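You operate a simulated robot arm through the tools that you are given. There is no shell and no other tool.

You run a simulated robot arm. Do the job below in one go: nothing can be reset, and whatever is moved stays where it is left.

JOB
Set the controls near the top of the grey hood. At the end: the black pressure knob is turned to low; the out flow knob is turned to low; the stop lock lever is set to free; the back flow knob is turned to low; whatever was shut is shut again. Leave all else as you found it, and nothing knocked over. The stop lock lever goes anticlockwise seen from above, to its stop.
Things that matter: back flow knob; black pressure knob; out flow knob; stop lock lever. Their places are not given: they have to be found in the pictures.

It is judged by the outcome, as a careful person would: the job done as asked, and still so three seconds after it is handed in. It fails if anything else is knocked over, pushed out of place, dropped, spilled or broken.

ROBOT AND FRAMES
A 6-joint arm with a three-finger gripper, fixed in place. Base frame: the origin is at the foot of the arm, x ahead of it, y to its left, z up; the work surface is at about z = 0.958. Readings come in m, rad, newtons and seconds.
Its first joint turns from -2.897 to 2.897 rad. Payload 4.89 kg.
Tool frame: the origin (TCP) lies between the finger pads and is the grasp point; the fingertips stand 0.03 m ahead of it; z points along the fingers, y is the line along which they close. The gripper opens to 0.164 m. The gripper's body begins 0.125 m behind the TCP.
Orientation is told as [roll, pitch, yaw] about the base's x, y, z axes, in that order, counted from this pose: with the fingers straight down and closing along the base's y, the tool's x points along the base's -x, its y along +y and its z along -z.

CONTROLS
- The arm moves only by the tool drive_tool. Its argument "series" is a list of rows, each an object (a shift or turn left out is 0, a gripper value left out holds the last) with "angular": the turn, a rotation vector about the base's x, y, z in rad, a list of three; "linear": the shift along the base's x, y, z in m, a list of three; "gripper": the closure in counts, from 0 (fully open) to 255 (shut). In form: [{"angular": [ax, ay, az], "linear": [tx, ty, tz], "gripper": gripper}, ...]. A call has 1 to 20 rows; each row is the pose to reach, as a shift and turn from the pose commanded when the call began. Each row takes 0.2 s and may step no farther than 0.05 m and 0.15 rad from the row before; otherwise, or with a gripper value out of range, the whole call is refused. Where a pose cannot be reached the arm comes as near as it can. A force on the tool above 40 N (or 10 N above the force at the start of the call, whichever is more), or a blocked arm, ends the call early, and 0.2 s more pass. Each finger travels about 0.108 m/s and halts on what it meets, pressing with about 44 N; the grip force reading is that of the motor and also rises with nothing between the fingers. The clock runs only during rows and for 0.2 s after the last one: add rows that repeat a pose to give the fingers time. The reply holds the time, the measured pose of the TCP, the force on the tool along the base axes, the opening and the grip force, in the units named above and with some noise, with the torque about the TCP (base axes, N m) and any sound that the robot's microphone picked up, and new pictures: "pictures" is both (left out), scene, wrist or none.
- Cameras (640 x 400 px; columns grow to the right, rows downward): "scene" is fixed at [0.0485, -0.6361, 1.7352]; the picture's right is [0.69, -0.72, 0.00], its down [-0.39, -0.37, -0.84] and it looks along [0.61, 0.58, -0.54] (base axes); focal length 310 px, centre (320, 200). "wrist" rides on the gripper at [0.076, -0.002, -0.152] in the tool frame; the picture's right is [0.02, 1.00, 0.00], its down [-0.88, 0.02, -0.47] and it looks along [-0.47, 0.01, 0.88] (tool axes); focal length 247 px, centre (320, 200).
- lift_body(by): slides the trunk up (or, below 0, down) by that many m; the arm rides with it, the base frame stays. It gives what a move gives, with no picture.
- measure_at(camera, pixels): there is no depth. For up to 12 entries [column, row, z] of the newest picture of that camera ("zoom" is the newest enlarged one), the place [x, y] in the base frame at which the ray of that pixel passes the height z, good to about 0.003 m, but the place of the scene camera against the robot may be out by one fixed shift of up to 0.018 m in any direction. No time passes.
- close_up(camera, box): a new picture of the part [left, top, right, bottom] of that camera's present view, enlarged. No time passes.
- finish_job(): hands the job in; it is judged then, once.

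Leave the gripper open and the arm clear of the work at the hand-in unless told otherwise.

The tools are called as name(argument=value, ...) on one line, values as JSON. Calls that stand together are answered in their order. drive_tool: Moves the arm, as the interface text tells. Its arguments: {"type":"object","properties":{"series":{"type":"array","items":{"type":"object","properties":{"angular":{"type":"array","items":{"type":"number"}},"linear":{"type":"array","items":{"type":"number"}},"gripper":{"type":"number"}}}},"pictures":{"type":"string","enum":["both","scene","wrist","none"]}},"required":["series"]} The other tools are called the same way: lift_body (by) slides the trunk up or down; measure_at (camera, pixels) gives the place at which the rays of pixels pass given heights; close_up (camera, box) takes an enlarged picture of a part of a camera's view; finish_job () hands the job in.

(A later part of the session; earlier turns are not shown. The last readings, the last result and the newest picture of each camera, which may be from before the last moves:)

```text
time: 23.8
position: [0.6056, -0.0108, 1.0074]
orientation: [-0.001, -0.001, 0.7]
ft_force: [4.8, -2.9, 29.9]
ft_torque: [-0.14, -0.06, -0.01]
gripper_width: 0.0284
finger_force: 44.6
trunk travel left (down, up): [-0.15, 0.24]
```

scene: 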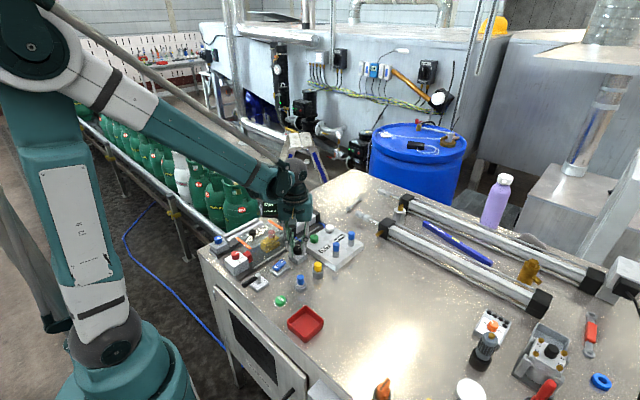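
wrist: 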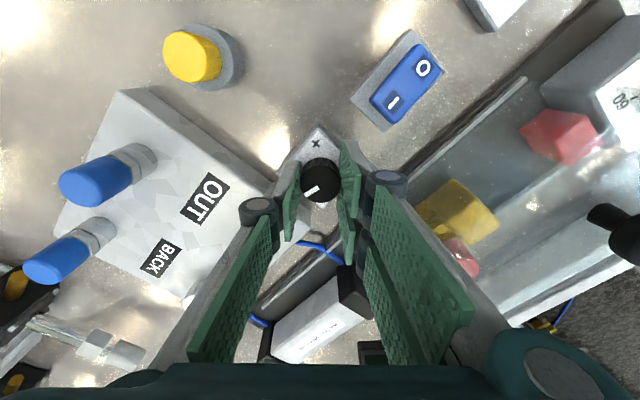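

The knob is still following. The z-force is now +30 N, so I'll raise the tool 0.6 mm and carry on turning.

drive_tool(series=[{"linear": [-0.0001, 0.0001, 0.0006]}, {"linear": [-0.0001, 0.0001, 0.0006], "angular": [0, 0, 0.12]}, {"linear": [-0.0001, 0.0001, 0.0006], "angular": [0, 0, 0.24]}, {"linear": [-0.0001, 0.0001, 0.0006], "angular": [0, 0, 0.36]}, {"linear": [-0.0001, 0.0001, 0.0006], "angular": [0, 0, 0.48]}, {"linear": [-0.0001, 0.0001, 0.0006], "angular": [0, 0, 0.6]}, {"linear": [-0.0001, 0.0001, 0.0006], "angular": [0, 0, 0.72]}, {"linear": [-0.0001, 0.0001, 0.0006], "angular": [0, 0, 0.84]}], pictures="wrist")

```text
time: 25.6
position: [0.6052, -0.009, 1.0082]
orientation: [0.0, 0.001, 1.541]
ft_force: [-10.4, 8.4, -18.0]
ft_torque: [0.7, 0.28, 0.0]
gripper_width: 0.0287
finger_force: 45.2
trunk travel left (down, up): [-0.15, 0.24]
```

wrist: 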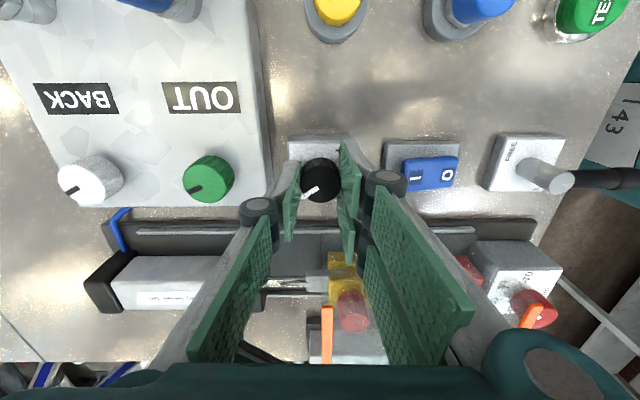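

The knob is following well at about 100° turned. I'll make small force-relief shifts and keep turning.

drive_tool(series=[{"linear": [-0.0004, 0.0003, -0.0003]}, {"linear": [-0.0004, 0.0003, -0.0003], "angular": [0, 0, 0.12]}, {"linear": [-0.0004, 0.0003, -0.0003], "angular": [0, 0, 0.24]}, {"linear": [-0.0004, 0.0003, -0.0003], "angular": [0, 0, 0.36]}, {"linear": [-0.0004, 0.0003, -0.0003], "angular": [0, 0, 0.48]}, {"linear": [-0.0004, 0.0003, -0.0003], "angular": [0, 0, 0.6]}, {"linear": [-0.0004, 0.0003, -0.0003], "angular": [0, 0, 0.72]}, {"linear": [-0.0004, 0.0003, -0.0003], "angular": [0, 0, 0.84]}], pictures="wrist")

```text
time: 27.4
position: [0.6039, -0.0087, 1.0085]
orientation: [0.001, 0.0, 2.381]
ft_force: [-5.8, 8.8, -4.9]
ft_torque: [0.27, 0.18, 0.01]
gripper_width: 0.0286
finger_force: 45.0
trunk travel left (down, up): [-0.15, 0.24]
```

wrist: 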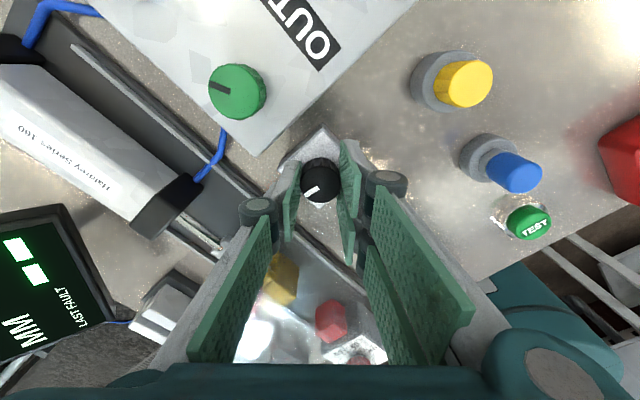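

About 148° turned, still with no torque. I'll continue in smaller steps and watch for the stop.

drive_tool(series=[{"linear": [-0.0002, 0.0003, 0]}, {"linear": [-0.0002, 0.0003, 0], "angular": [0, 0, 0.1]}, {"linear": [-0.0002, 0.0003, 0], "angular": [0, 0, 0.2]}, {"linear": [-0.0002, 0.0003, 0], "angular": [0, 0, 0.3]}, {"linear": [-0.0002, 0.0003, 0], "angular": [0, 0, 0.4]}, {"linear": [-0.0002, 0.0003, 0], "angular": [0, 0, 0.5]}], pictures="wrist")

```text
time: 28.8
position: [0.6055, -0.009, 1.0089]
orientation: [0.001, 0.0, 2.882]
ft_force: [-25.2, 3.6, -13.1]
ft_torque: [0.1, 0.72, -0.02]
gripper_width: 0.0287
finger_force: 44.8
trunk travel left (down, up): [-0.15, 0.24]
```

wrist: 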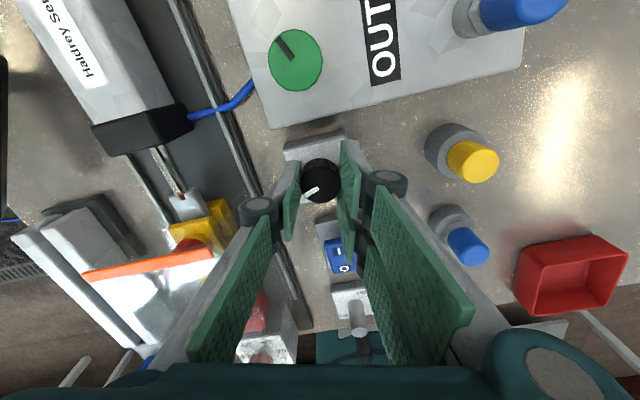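

About 177° turned. There's a -25 N side load in x, so I'll shift -0.7 mm in x and continue.

drive_tool(series=[{"linear": [-0.0008, 0.0002, -0.0001]}, {"linear": [-0.0008, 0.0002, -0.0001], "angular": [0, 0, 0.08]}, {"linear": [-0.0008, 0.0002, -0.0001], "angular": [0, 0, 0.16]}, {"linear": [-0.0008, 0.0002, -0.0001], "angular": [0, 0, 0.24]}, {"linear": [-0.0008, 0.0002, -0.0001], "angular": [0, 0, 0.32]}], pictures="wrist")

```text
time: 30.0
position: [0.6055, -0.0097, 1.0077]
orientation: [0.002, 0.0, 2.998]
ft_force: [-17.5, -26.7, -16.1]
ft_torque: [-0.81, 0.17, 0.0]
gripper_width: 0.0287
finger_force: 45.0
out of reach, approached as far as the arm can: row 4, 5
trunk travel left (down, up): [-0.15, 0.24]
```

wrist: 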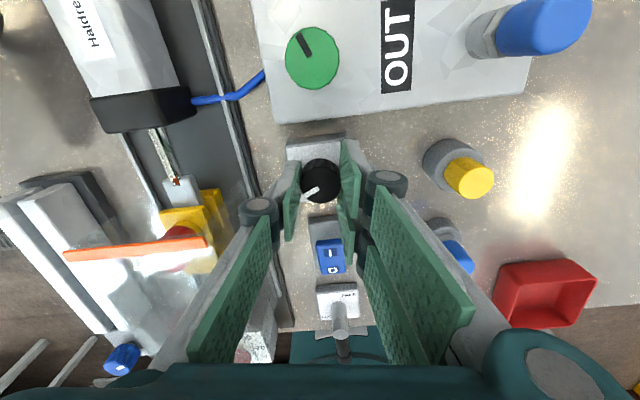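

The wrist limit is at yaw ≈3.0, with the knob turned about 183°. I'll release, lift and look at the pointer before regripping.

drive_tool(series=[{"linear": [0.0005, 0.0005, 0.0], "gripper": 170}, {"linear": [0.0005, 0.0005, 0.0], "gripper": 170}, {"linear": [0.0005, 0.0005, 0.03], "angular": [0, 0, -0.1]}, {"linear": [0.0005, 0.0005, 0.06], "angular": [0, 0, -0.2]}, {"linear": [0.0005, 0.0005, 0.08], "angular": [0, 0, -0.3]}, {"linear": [0.0005, 0.0005, 0.08], "angular": [0, 0, -0.4]}], pictures="both")

```text
time: 31.4
position: [0.6079, -0.0095, 1.0891]
orientation: [0.0, 0.002, 2.594]
ft_force: [-0.4, 0.1, 0.5]
ft_torque: [0.01, -0.04, -0.02]
gripper_width: 0.0545
finger_force: 0.1
trunk travel left (down, up): [-0.15, 0.24]
```

scene: 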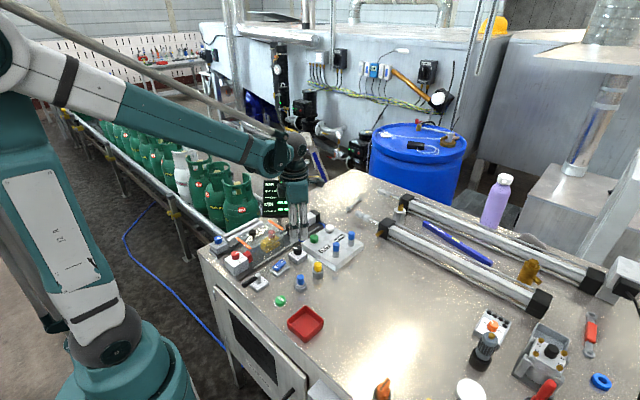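
wrist: 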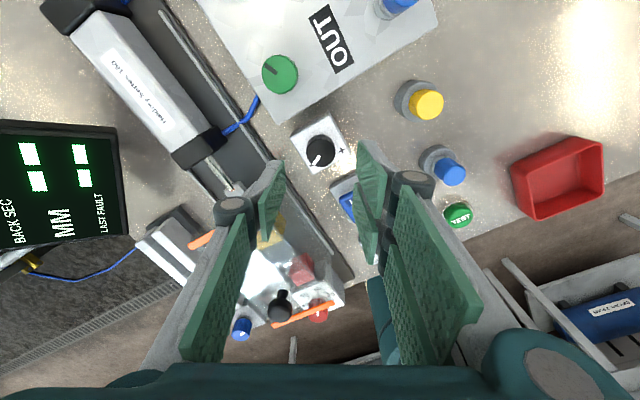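

close_up(camera="wrist", box=[275, 105, 365, 190])

close_up(camera="scene", box=[255, 180, 345, 270])

```text
4.71 times, centred on (320, 148) of wrist
```

zoom: 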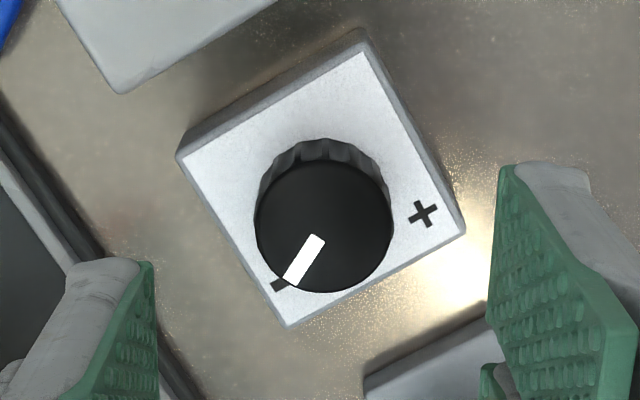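

```text
4.44 times, centred on (300, 225) of scene
```

zoom: 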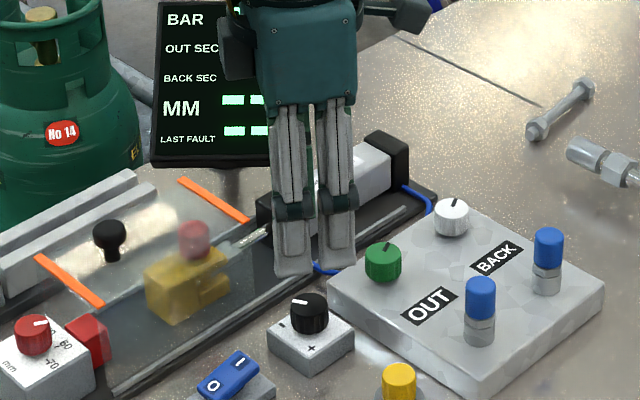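

The pointer now lies toward the "−", but I want to be sure it's at the stop. I'll back the wrist off to yaw 2.4, correct the position by about (-2.6, +1.2) mm, and go down to regrip.

drive_tool(series=[{"linear": [-0.0026, 0.0012, 0.0], "angular": [0, 0, -0.1]}, {"linear": [-0.0026, 0.0012, 0.0], "angular": [0, 0, -0.2]}, {"linear": [-0.0026, 0.0012, -0.03], "angular": [0, 0, -0.2]}, {"linear": [-0.0026, 0.0012, -0.06], "angular": [0, 0, -0.2]}, {"linear": [-0.0026, 0.0012, -0.075], "angular": [0, 0, -0.2]}, {"linear": [-0.0026, 0.0012, -0.0803], "angular": [0, 0, -0.2]}, {"linear": [-0.0026, 0.0012, -0.0803], "angular": [0, 0, -0.2]}], pictures="wrist")

```text
time: 33.0
position: [0.602, -0.0077, 1.0081]
orientation: [0.002, 0.0, 2.396]
ft_force: [0.2, 0.5, 0.3]
ft_torque: [0.01, 0.06, -0.01]
gripper_width: 0.0546
finger_force: 0.0
trunk travel left (down, up): [-0.15, 0.24]
```

wrist: 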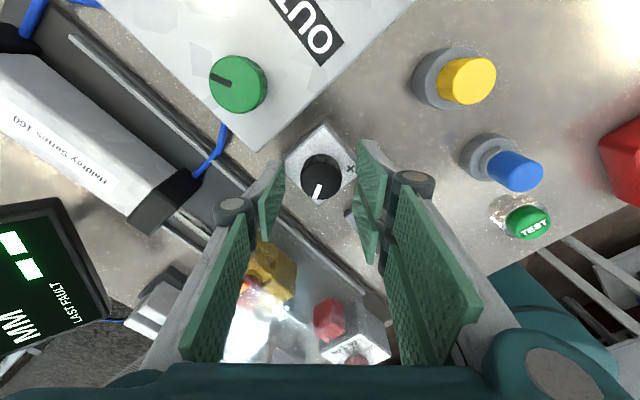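

Aligned to within 2–3 mm. I'll shift (+1.6, -1.4) mm, close and turn in small steps, checking the torque.

drive_tool(series=[{"linear": [0.0016, -0.0014, 0.0]}, {"linear": [0.0016, -0.0014, 0.0], "gripper": 255}, {"linear": [0.0016, -0.0014, 0.0]}, {"linear": [0.0016, -0.0014, 0.0]}, {"linear": [0.0016, -0.0014, 0.0], "angular": [0, 0, 0.06]}, {"linear": [0.0016, -0.0014, 0.0], "angular": [0, 0, 0.12]}], pictures="wrist")

close_up(camera="wrist", box=[275, 125, 365, 225])

```text
time: 34.4
position: [0.6046, -0.0085, 1.0097]
orientation: [0.0, -0.001, 2.517]
ft_force: [-3.8, 6.1, 13.6]
ft_torque: [0.25, 0.26, 0.04]
gripper_width: 0.0292
finger_force: 44.8
trunk travel left (down, up): [-0.15, 0.24]
```

wrist: 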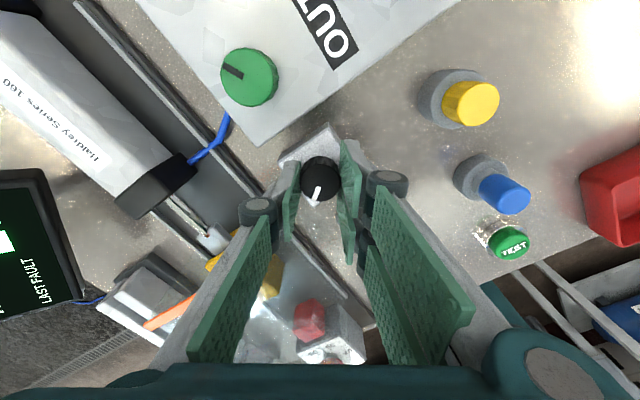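

```text
4.00 times, centred on (320, 175) of wrist
```

zoom: 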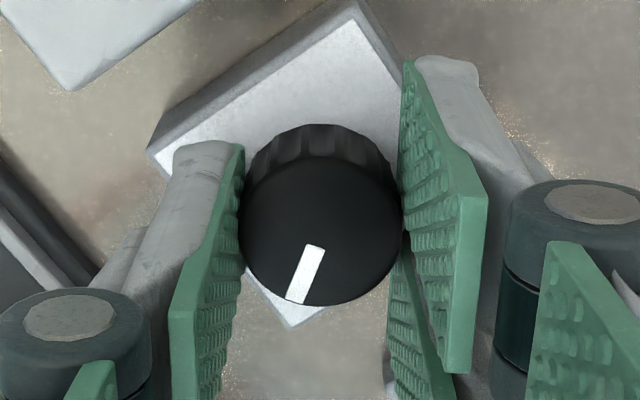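

I've gripped the knob again, with the pointer tip at zoom (296,302). I'll keep turning in small steps.

drive_tool(series=[{"angular": [0, 0, 0.06]}, {"angular": [0, 0, 0.12]}, {"angular": [0, 0, 0.18]}, {"angular": [0, 0, 0.24]}], pictures="wrist")

close_up(camera="wrist", box=[275, 125, 365, 225])

```text
time: 35.4
position: [0.6054, -0.0097, 1.0087]
orientation: [0.002, 0.001, 2.758]
ft_force: [0.4, -2.9, -8.6]
ft_torque: [-0.27, -0.29, -0.42]
gripper_width: 0.0288
finger_force: 45.0
trunk travel left (down, up): [-0.15, 0.24]
```

wrist: 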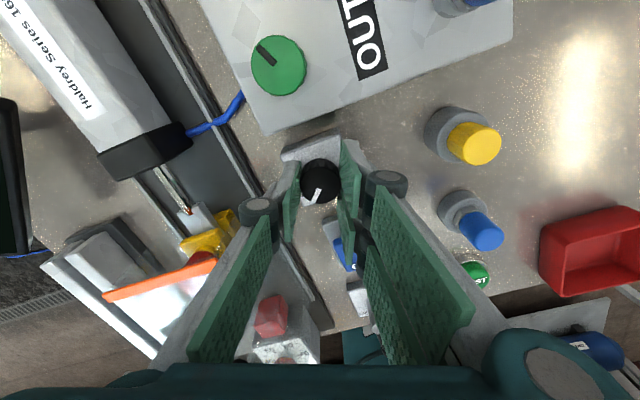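

```text
4.00 times, centred on (320, 175) of wrist
```

zoom: 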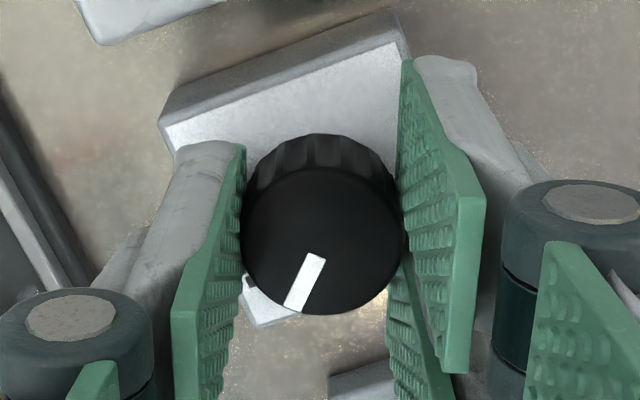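

The torque about z rose to -0.42 N m and the pointer slipped about 6° in the grip, so the knob is on its anticlockwise stop by the "−". I'll release, lift and verify.

drive_tool(series=[{"angular": [0, 0, -0.03], "gripper": 168}, {"angular": [0, 0, -0.03], "gripper": 168}, {"angular": [0, 0, -0.03], "linear": [0, 0, 0.03]}, {"angular": [0, 0, -0.03], "linear": [0, 0, 0.07]}, {"angular": [0, 0, -0.03], "linear": [0, 0, 0.1]}, {"angular": [0, 0, -0.03], "linear": [0, 0, 0.1]}], pictures="both")

close_up(camera="wrist", box=[275, 90, 365, 175])

close_up(camera="scene", box=[255, 180, 345, 270])

close_up(camera="wrist", box=[200, 0, 420, 120])

```text
time: 36.8
position: [0.6026, -0.0086, 1.1063]
orientation: [0.002, 0.0, 2.727]
ft_force: [-0.5, 0.0, 1.0]
ft_torque: [0.0, -0.07, 0.0]
gripper_width: 0.0559
finger_force: 0.1
trunk travel left (down, up): [-0.15, 0.24]
```

scene: 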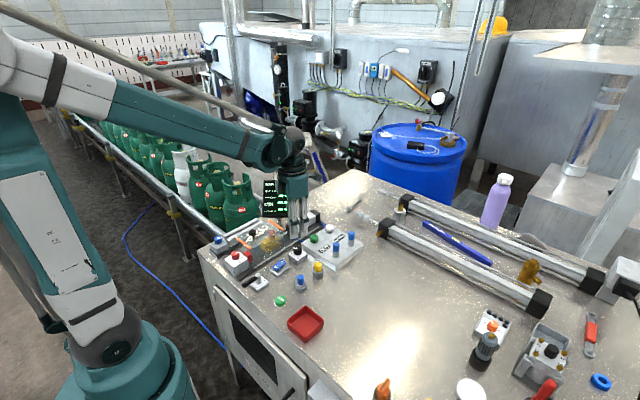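
wrist: 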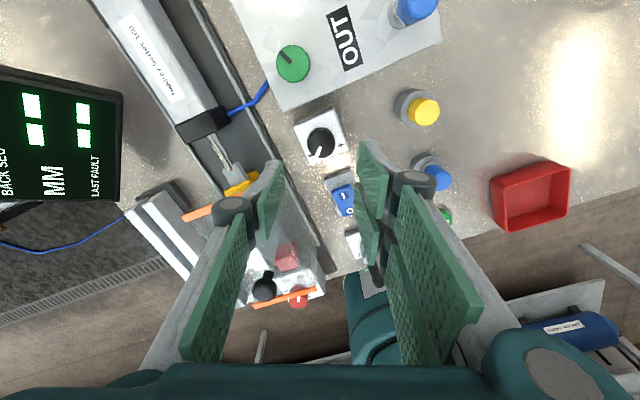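

```text
4.71 times, centred on (320, 132) of wrist
```

zoom: 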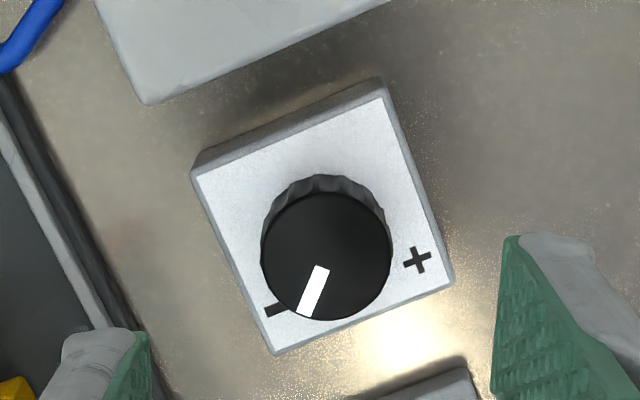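

```text
4.44 times, centred on (300, 225) of scene
```

zoom: 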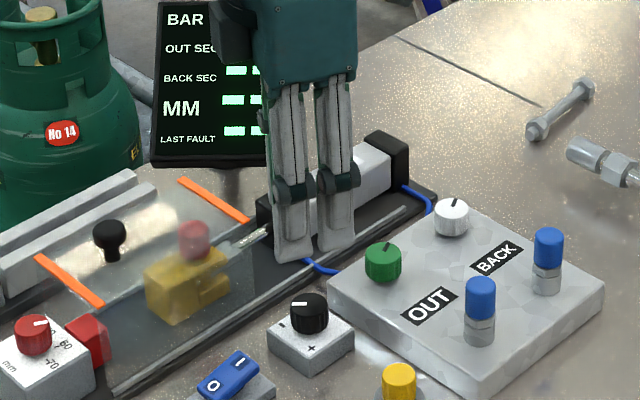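

```text
2.91 times, centred on (310, 60) of wrist
```

zoom: 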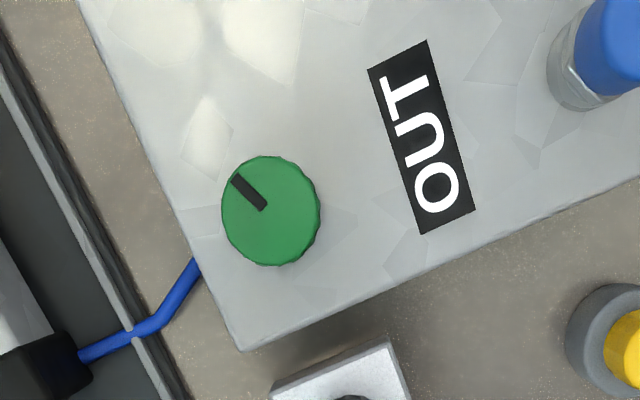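

The black knob's pointer now sits at the "−" end stop (zoom 310,295). The red mm dial on this rig also increases clockwise, so anticlockwise means low throughout. I'll move over the green OUT knob, turning the wrist back to about yaw 0.6 for room to turn anticlockwise.

drive_tool(series=[{"angular": [0, 0, -0.15], "linear": [0.01, 0, 0]}, {"angular": [0, 0, -0.3], "linear": [0.02, 0, 0]}, {"angular": [0, 0, -0.45], "linear": [0.03, -0.001, 0]}, {"angular": [0, 0, -0.6], "linear": [0.04, -0.002, 0]}, {"angular": [0, 0, -0.75], "linear": [0.05, -0.003, 0]}, {"angular": [0, 0, -0.9], "linear": [0.06, -0.004, 0]}, {"angular": [0, 0, -1.05], "linear": [0.07, -0.005, 0]}, {"angular": [0, 0, -1.2], "linear": [0.079, -0.005, 0]}, {"angular": [0, 0, -1.35], "linear": [0.079, -0.005, 0]}, {"angular": [0, 0, -1.5], "linear": [0.079, -0.005, 0]}, {"angular": [0, 0, -1.65], "linear": [0.079, -0.005, 0]}, {"angular": [0, 0, -1.8], "linear": [0.079, -0.005, 0]}, {"angular": [0, 0, -1.95], "linear": [0.079, -0.005, 0]}, {"angular": [0, 0, -2.1], "linear": [0.079, -0.005, 0]}, {"angular": [0, 0, -2.13], "linear": [0.079, -0.005, 0]}, {"angular": [0, 0, -2.13], "linear": [0.079, -0.005, 0]}], pictures="both")

close_up(camera="wrist", box=[270, 90, 380, 190])

```text
time: 40.2
position: [0.6833, -0.0132, 1.1071]
orientation: [0.002, 0.0, 0.595]
ft_force: [-0.9, -0.4, -0.1]
ft_torque: [0.0, 0.04, -0.03]
gripper_width: 0.0558
finger_force: 0.0
trunk travel left (down, up): [-0.15, 0.24]
```

scene: 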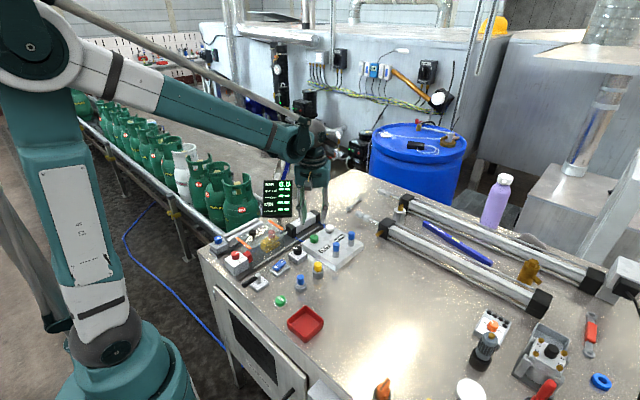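
wrist: 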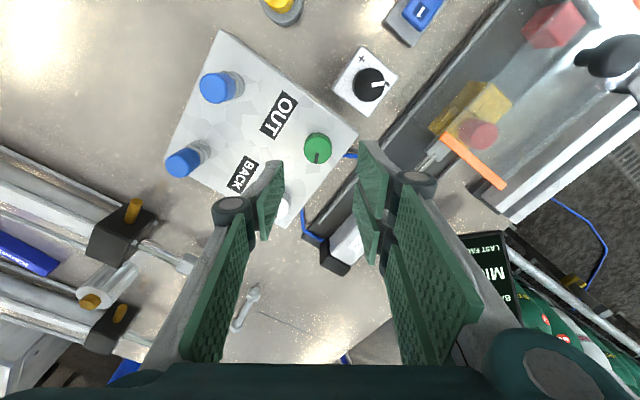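

```text
4.00 times, centred on (325, 140) of wrist
```

zoom: 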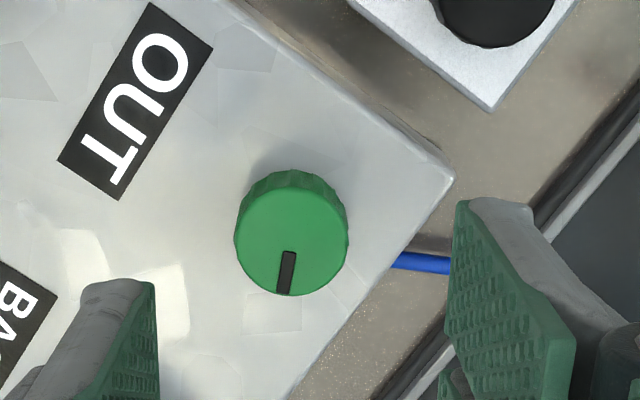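

The green knob is about 2.7 px left of the finger mid-line, i.e. 3 mm. I'll shift (+1.6, -2.4) mm and lower to z≈1.035 for a check.

drive_tool(series=[{"linear": [0.0016, -0.0024, -0.03]}, {"linear": [0.0016, -0.0024, -0.06]}, {"linear": [0.0016, -0.0024, -0.072]}, {"linear": [0.0016, -0.0024, -0.072]}], pictures="both")

close_up(camera="wrist", box=[265, 110, 375, 220])

close_up(camera="scene", box=[275, 190, 365, 270])

```text
time: 41.2
position: [0.6846, -0.0172, 1.0365]
orientation: [0.001, 0.001, 0.598]
ft_force: [1.3, -0.3, 0.5]
ft_torque: [0.02, 0.02, 0.02]
gripper_width: 0.056
finger_force: 0.0
trunk travel left (down, up): [-0.15, 0.24]
```

scene: 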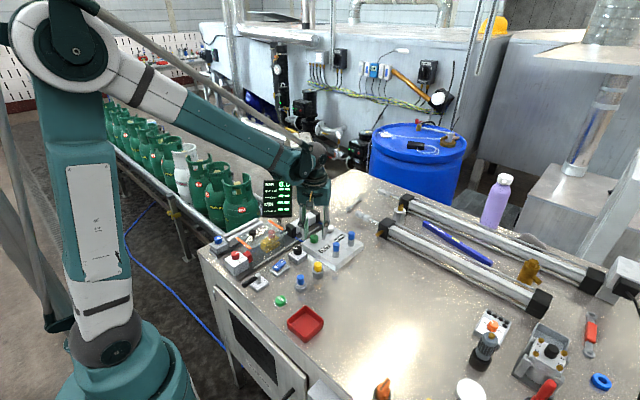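
wrist: 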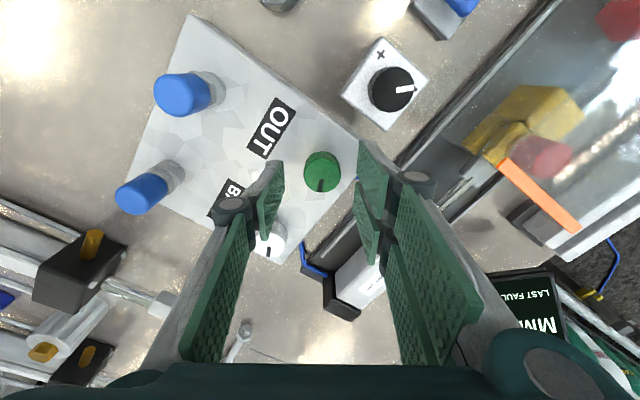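

```text
3.64 times, centred on (320, 165) of wrist
```

zoom: 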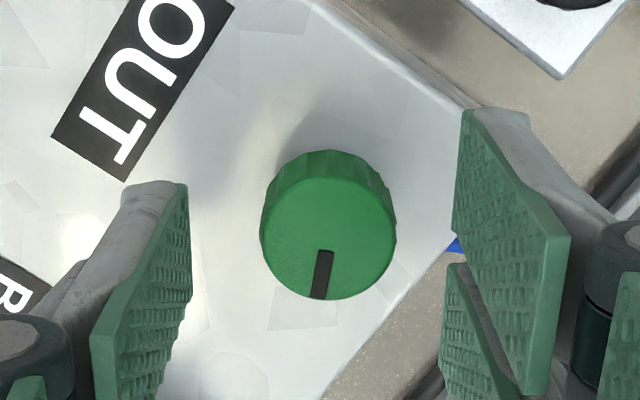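

```text
5.00 times, centred on (320, 230) of scene
```

zoom: 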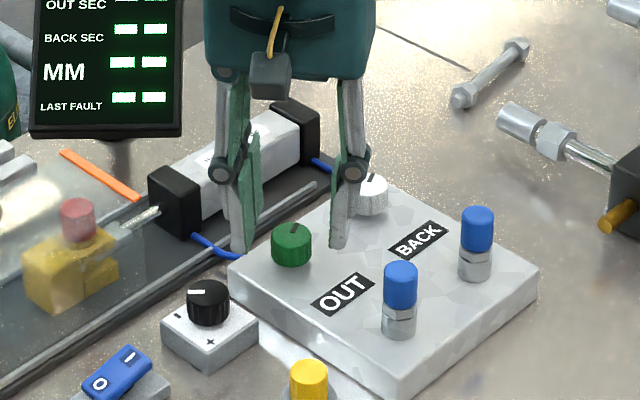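

The green knob is 1.3 mm to the right, so I'll apply the small correction, lower to z≈1.013 (tips about 3 mm above the manifold top), and close.

drive_tool(series=[{"linear": [-0.0007, 0.0011, -0.01]}, {"linear": [-0.0007, 0.0011, -0.0225]}, {"linear": [-0.0007, 0.0011, -0.0225]}, {"linear": [-0.0007, 0.0011, -0.0225], "gripper": 255}, {"linear": [-0.0007, 0.0011, -0.0225]}, {"linear": [-0.0007, 0.0011, -0.0225]}], pictures="wrist")

close_up(camera="wrist", box=[265, 120, 375, 230])

```text
time: 42.6
position: [0.687, -0.0144, 1.0132]
orientation: [0.001, 0.0, 0.597]
ft_force: [9.6, -10.6, -4.3]
ft_torque: [-0.23, -0.39, 0.03]
gripper_width: 0.0283
finger_force: 45.1
trunk travel left (down, up): [-0.15, 0.24]
```

wrist: 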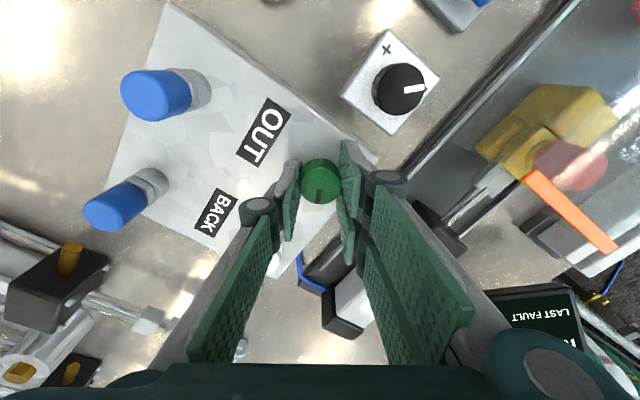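

```text
3.64 times, centred on (320, 175) of wrist
```

zoom: 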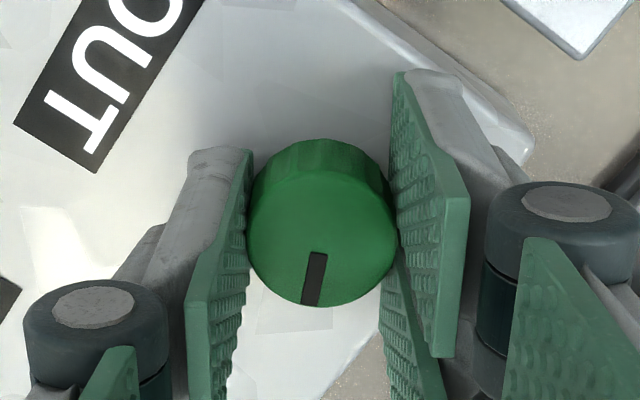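

Good grip (28 mm, light side load). I'll turn anticlockwise in steps.

drive_tool(series=[{"linear": [0.0003, -0.0003, 0], "angular": [0, 0, 0.1]}, {"linear": [0.0003, -0.0003, 0], "angular": [0, 0, 0.22]}, {"linear": [0.0003, -0.0003, 0], "angular": [0, 0, 0.34]}, {"linear": [0.0003, -0.0003, 0], "angular": [0, 0, 0.46]}, {"linear": [0.0003, -0.0003, 0], "angular": [0, 0, 0.58]}, {"linear": [0.0003, -0.0003, 0], "angular": [0, 0, 0.7]}], pictures="both")

close_up(camera="wrist", box=[265, 120, 375, 230])

```text
time: 44.0
position: [0.6852, -0.0148, 1.0147]
orientation: [0.002, 0.0, 1.298]
ft_force: [21.8, 12.6, 2.9]
ft_torque: [0.99, -0.74, 0.04]
gripper_width: 0.0291
finger_force: 45.0
trunk travel left (down, up): [-0.15, 0.24]
```

scene: 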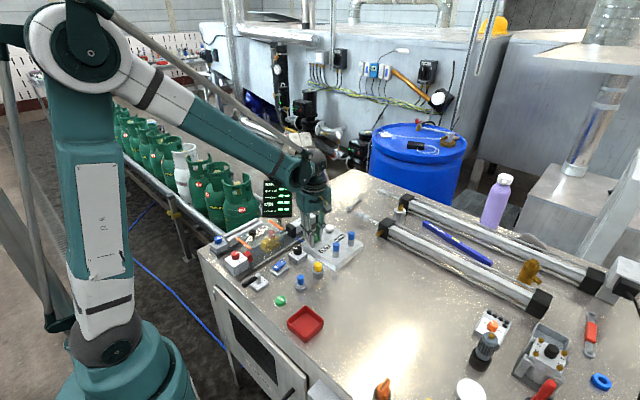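
wrist: 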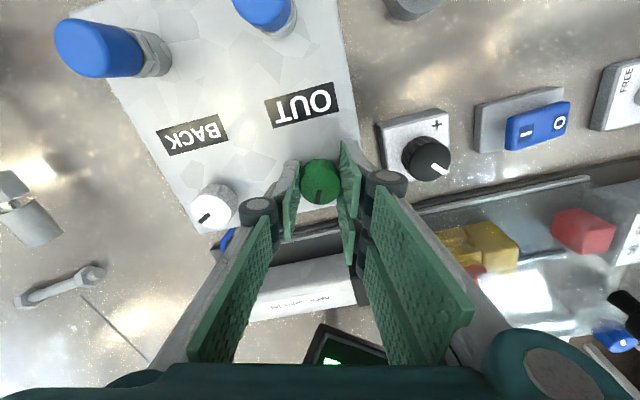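

```text
3.64 times, centred on (320, 175) of wrist
```

zoom: 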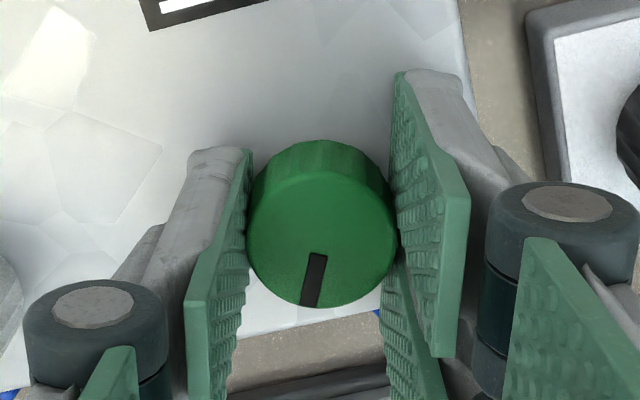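

The knob is following. I'll relieve the side load (+0.6, +0.4 mm) and keep turning.

drive_tool(series=[{"linear": [0.0008, 0.0005, 0]}, {"linear": [0.0008, 0.0005, 0], "angular": [0, 0, 0.12]}, {"linear": [0.0006, 0.0005, 0], "angular": [0, 0, 0.24]}, {"linear": [0.0006, 0.0005, 0], "angular": [0, 0, 0.36]}, {"linear": [0.0006, 0.0005, 0], "angular": [0, 0, 0.48]}, {"linear": [0.0006, 0.0005, 0], "angular": [0, 0, 0.6]}, {"linear": [0.0006, 0.0005, 0], "angular": [0, 0, 0.7]}], pictures="wrist")

close_up(camera="wrist", box=[265, 120, 375, 230])

```text
time: 45.6
position: [0.685, -0.0135, 1.0144]
orientation: [0.002, -0.001, 1.998]
ft_force: [8.6, 19.7, 13.3]
ft_torque: [0.7, -0.2, 0.02]
gripper_width: 0.0287
finger_force: 45.0
trunk travel left (down, up): [-0.15, 0.24]
```

wrist: 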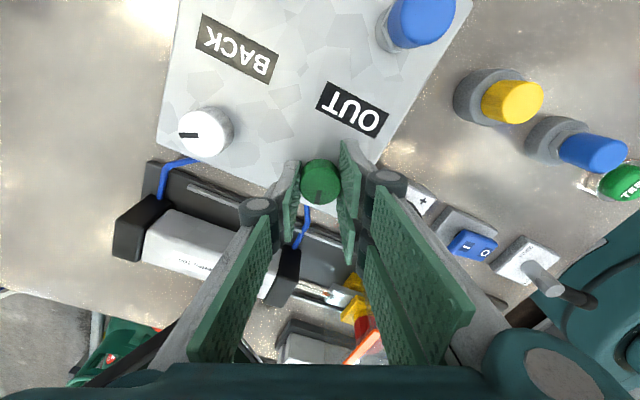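

```text
3.64 times, centred on (320, 175) of wrist
```

zoom: 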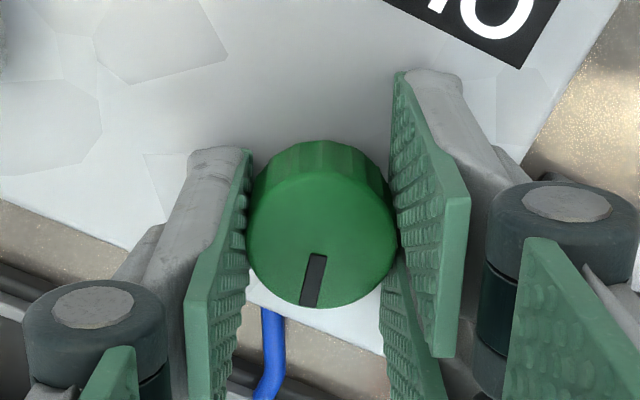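

Turned about 80°, pointer at ≈100°. The stop is expected near 135°, so I'll continue with smaller steps at the end.

drive_tool(series=[{"linear": [0.0, 0.0008, -0.0002]}, {"linear": [0.0, 0.0008, -0.0002], "angular": [0, 0, 0.12]}, {"linear": [0.0, 0.0006, -0.0002], "angular": [0, 0, 0.24]}, {"linear": [0.0, 0.0006, -0.0002], "angular": [0, 0, 0.36]}, {"linear": [0.0, 0.0006, -0.0002], "angular": [0, 0, 0.44]}, {"linear": [0.0, 0.0006, -0.0002], "angular": [0, 0, 0.52]}], pictures="wrist")

close_up(camera="wrist", box=[265, 120, 375, 230])

```text
time: 47.0
position: [0.6837, -0.014, 1.0141]
orientation: [0.003, -0.001, 2.515]
ft_force: [-3.1, 0.5, 10.7]
ft_torque: [0.01, 0.22, 0.04]
gripper_width: 0.0283
finger_force: 45.7
trunk travel left (down, up): [-0.15, 0.24]
```

wrist: 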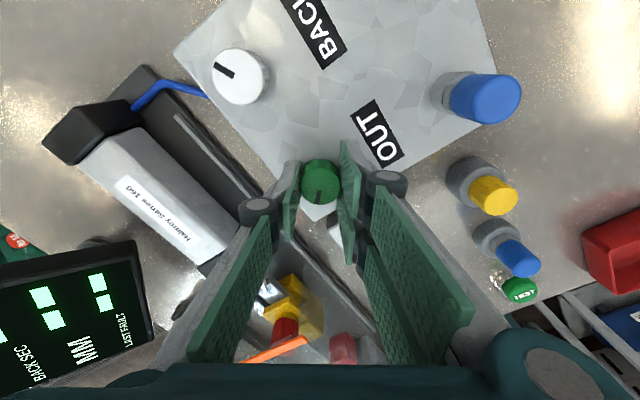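

```text
3.64 times, centred on (320, 175) of wrist
```

zoom: 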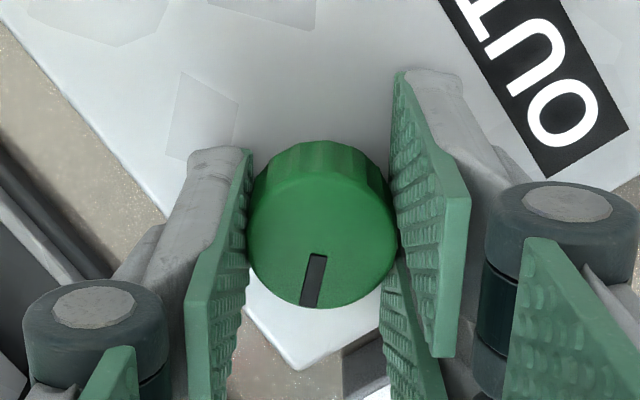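

No torque yet, with the pointer at ≈130°. I'll go a few more small steps to the stop.

drive_tool(series=[{"angular": [0, 0, 0.06]}, {"angular": [0, 0, 0.12]}, {"angular": [0, 0, 0.18]}], pictures="wrist")

close_up(camera="wrist", box=[265, 120, 375, 230])

```text
time: 47.8
position: [0.6849, -0.0148, 1.0124]
orientation: [0.003, -0.001, 2.699]
ft_force: [-8.7, -16.0, -6.3]
ft_torque: [-0.3, 0.17, -0.56]
gripper_width: 0.0283
finger_force: 45.0
trunk travel left (down, up): [-0.15, 0.24]
```

wrist: 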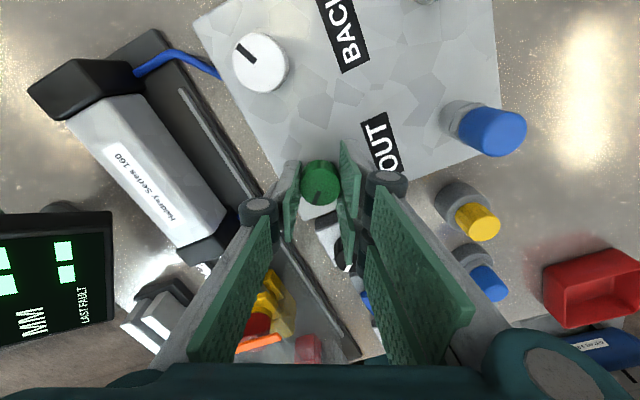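

```text
3.64 times, centred on (320, 175) of wrist
```

zoom: 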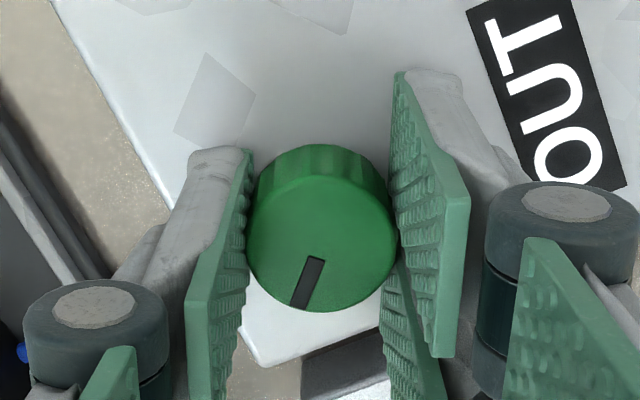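

Torque is -0.56 N m, so the OUT knob is on its anticlockwise stop. I'll release, lift and check.

drive_tool(series=[{"angular": [0, 0, -0.03], "gripper": 168}, {"angular": [0, 0, -0.03], "gripper": 168}, {"angular": [0, 0, -0.03], "linear": [0, 0, 0.03]}, {"angular": [0, 0, -0.03], "linear": [0, 0, 0.07]}, {"angular": [0, 0, -0.03], "linear": [0, 0, 0.094]}, {"angular": [0, 0, -0.03], "linear": [0, 0, 0.094]}], pictures="both")

close_up(camera="wrist", box=[230, 0, 400, 180])

close_up(camera="scene", box=[255, 170, 365, 270])

```text
time: 49.2
position: [0.6854, -0.0133, 1.1055]
orientation: [0.002, 0.0, 2.668]
ft_force: [-1.0, -1.4, 0.2]
ft_torque: [-0.02, -0.04, 0.01]
gripper_width: 0.056
finger_force: 0.1
trunk travel left (down, up): [-0.15, 0.24]
```

scene: 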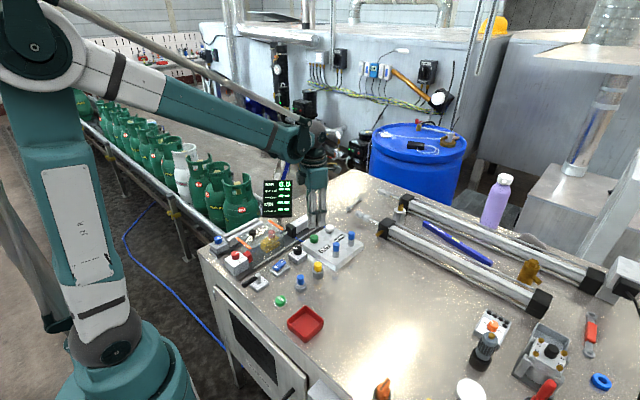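
wrist: 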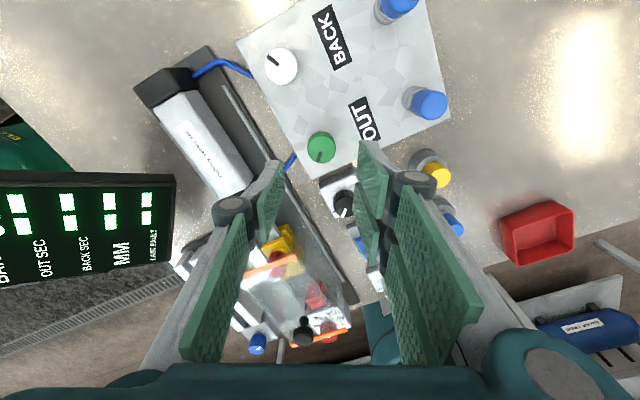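

```text
2.22 times, centred on (315, 90) of wrist
```

zoom: 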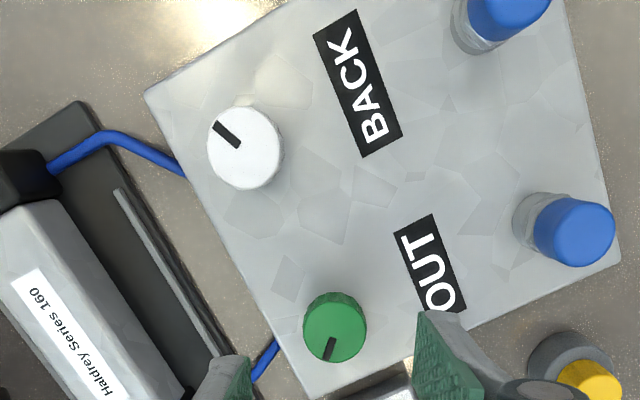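

```text
4.00 times, centred on (310, 220) of scene
```

zoom: 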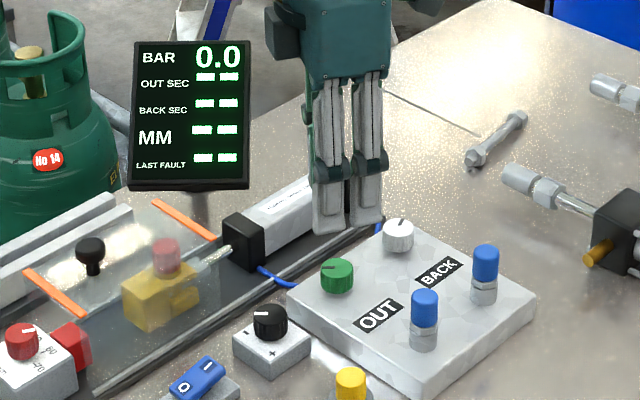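

The OUT knob's pointer now matches the black knob's, and the display hasn't changed. Next is the white BACK knob at wrist (281,67). I'll measure it together with the green one as a reference.

measure_at(camera="wrist", pixels=[[281.2, 66.6, 1.0], [281.2, 66.6, 0.99], [321.8, 147.2, 1.003], [281.2, 66.6, 1.005]])

```text
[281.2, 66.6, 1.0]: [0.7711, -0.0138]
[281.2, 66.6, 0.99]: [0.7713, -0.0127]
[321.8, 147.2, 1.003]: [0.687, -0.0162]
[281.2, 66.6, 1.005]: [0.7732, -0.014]
```

White BACK knob ≈ (0.770, -0.015). I'll move over it at safe height while turning the wrist back to about yaw 0.7.

drive_tool(series=[{"angular": [0, 0, -0.15], "linear": [0.01, 0, 0]}, {"angular": [0, 0, -0.3], "linear": [0.02, 0, 0]}, {"angular": [0, 0, -0.45], "linear": [0.03, 0, 0]}, {"angular": [0, 0, -0.6], "linear": [0.04, 0, 0]}, {"angular": [0, 0, -0.75], "linear": [0.05, 0, 0]}, {"angular": [0, 0, -0.9], "linear": [0.06, 0, 0]}, {"angular": [0, 0, -1.05], "linear": [0.07, -0.001, 0]}, {"angular": [0, 0, -1.2], "linear": [0.08, -0.0015, 0]}, {"angular": [0, 0, -1.35], "linear": [0.085, -0.0015, 0]}, {"angular": [0, 0, -1.5], "linear": [0.085, -0.0015, 0]}, {"angular": [0, 0, -1.65], "linear": [0.085, -0.0015, 0]}, {"angular": [0, 0, -1.8], "linear": [0.085, -0.0015, 0]}, {"angular": [0, 0, -1.95], "linear": [0.085, -0.0015, 0]}, {"angular": [0, 0, -1.97], "linear": [0.085, -0.0015, 0]}, {"angular": [0, 0, -1.97], "linear": [0.085, -0.0015, 0]}], pictures="both")

close_up(camera="wrist", box=[270, 90, 380, 190])

```text
time: 52.4
position: [0.7695, -0.0164, 1.1093]
orientation: [0.002, 0.0, 0.693]
ft_force: [0.4, 0.9, 1.0]
ft_torque: [0.01, -0.02, -0.03]
gripper_width: 0.056
finger_force: 0.0
trunk travel left (down, up): [-0.15, 0.24]
```

scene: 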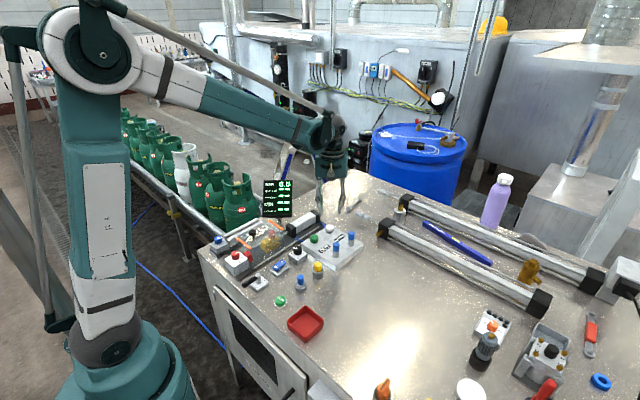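
wrist: 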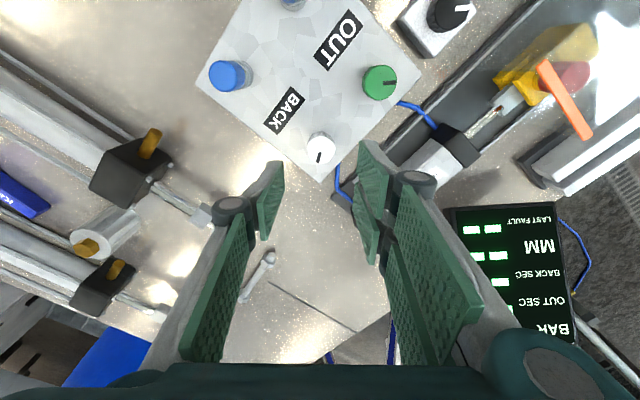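

```text
4.00 times, centred on (325, 140) of wrist
```

zoom: 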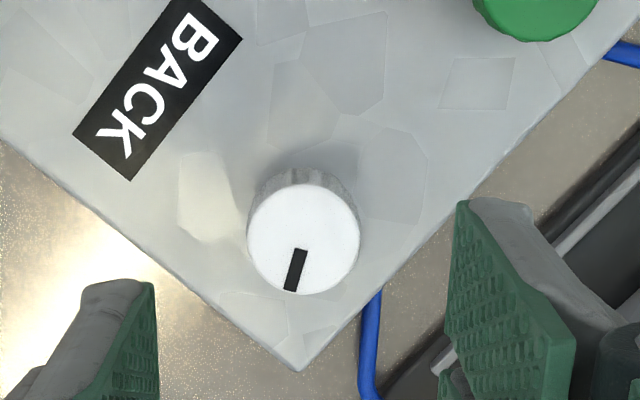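

The white knob is right on the finger mid-line. I'll lower to z≈1.035 and check.

drive_tool(series=[{"linear": [0, 0, -0.03]}, {"linear": [0, 0, -0.06]}, {"linear": [0, 0, -0.073]}, {"linear": [0, 0, -0.073]}], pictures="both")

close_up(camera="wrist", box=[265, 110, 375, 220])

close_up(camera="scene", box=[275, 180, 375, 270])

```text
time: 53.4
position: [0.7695, -0.0164, 1.0353]
orientation: [0.001, 0.0, 0.695]
ft_force: [0.8, -1.0, -0.6]
ft_torque: [-0.01, 0.04, 0.0]
gripper_width: 0.0559
finger_force: 0.0
trunk travel left (down, up): [-0.15, 0.24]
```

scene: 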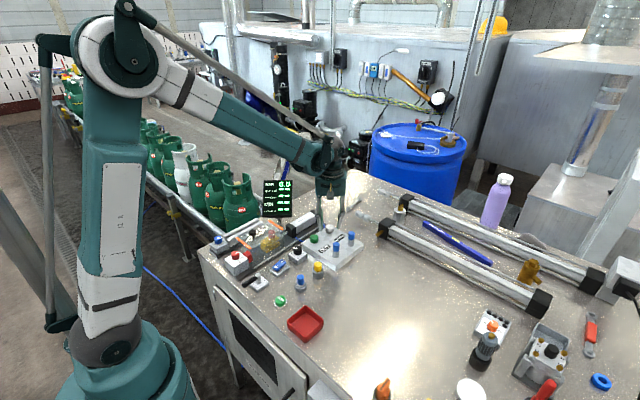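
wrist: 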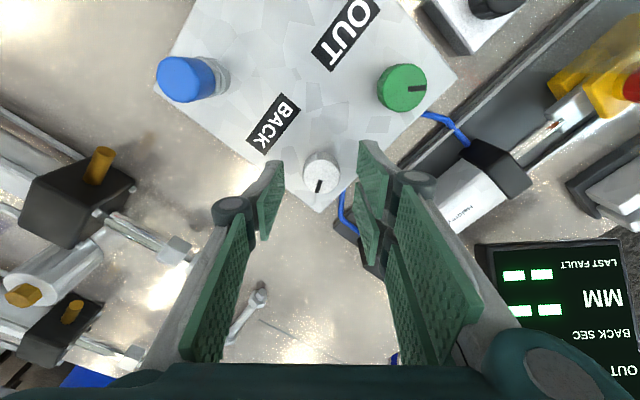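

```text
3.64 times, centred on (320, 165) of wrist
```

zoom: 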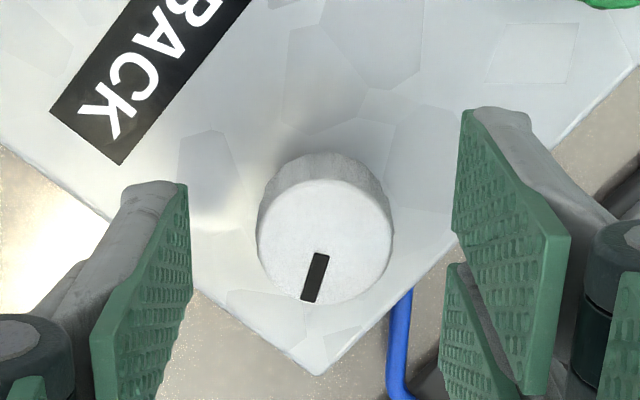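

```text
4.44 times, centred on (325, 225) of scene
```

zoom: 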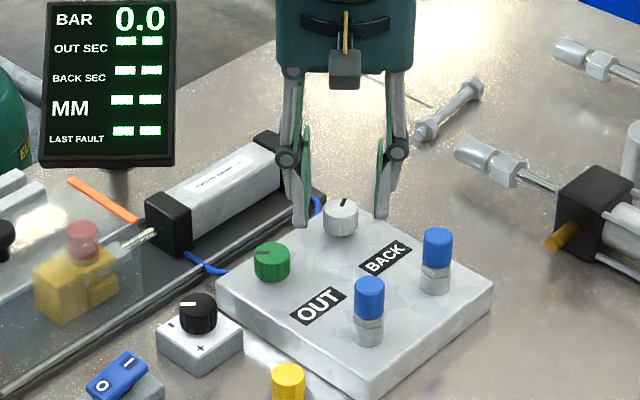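

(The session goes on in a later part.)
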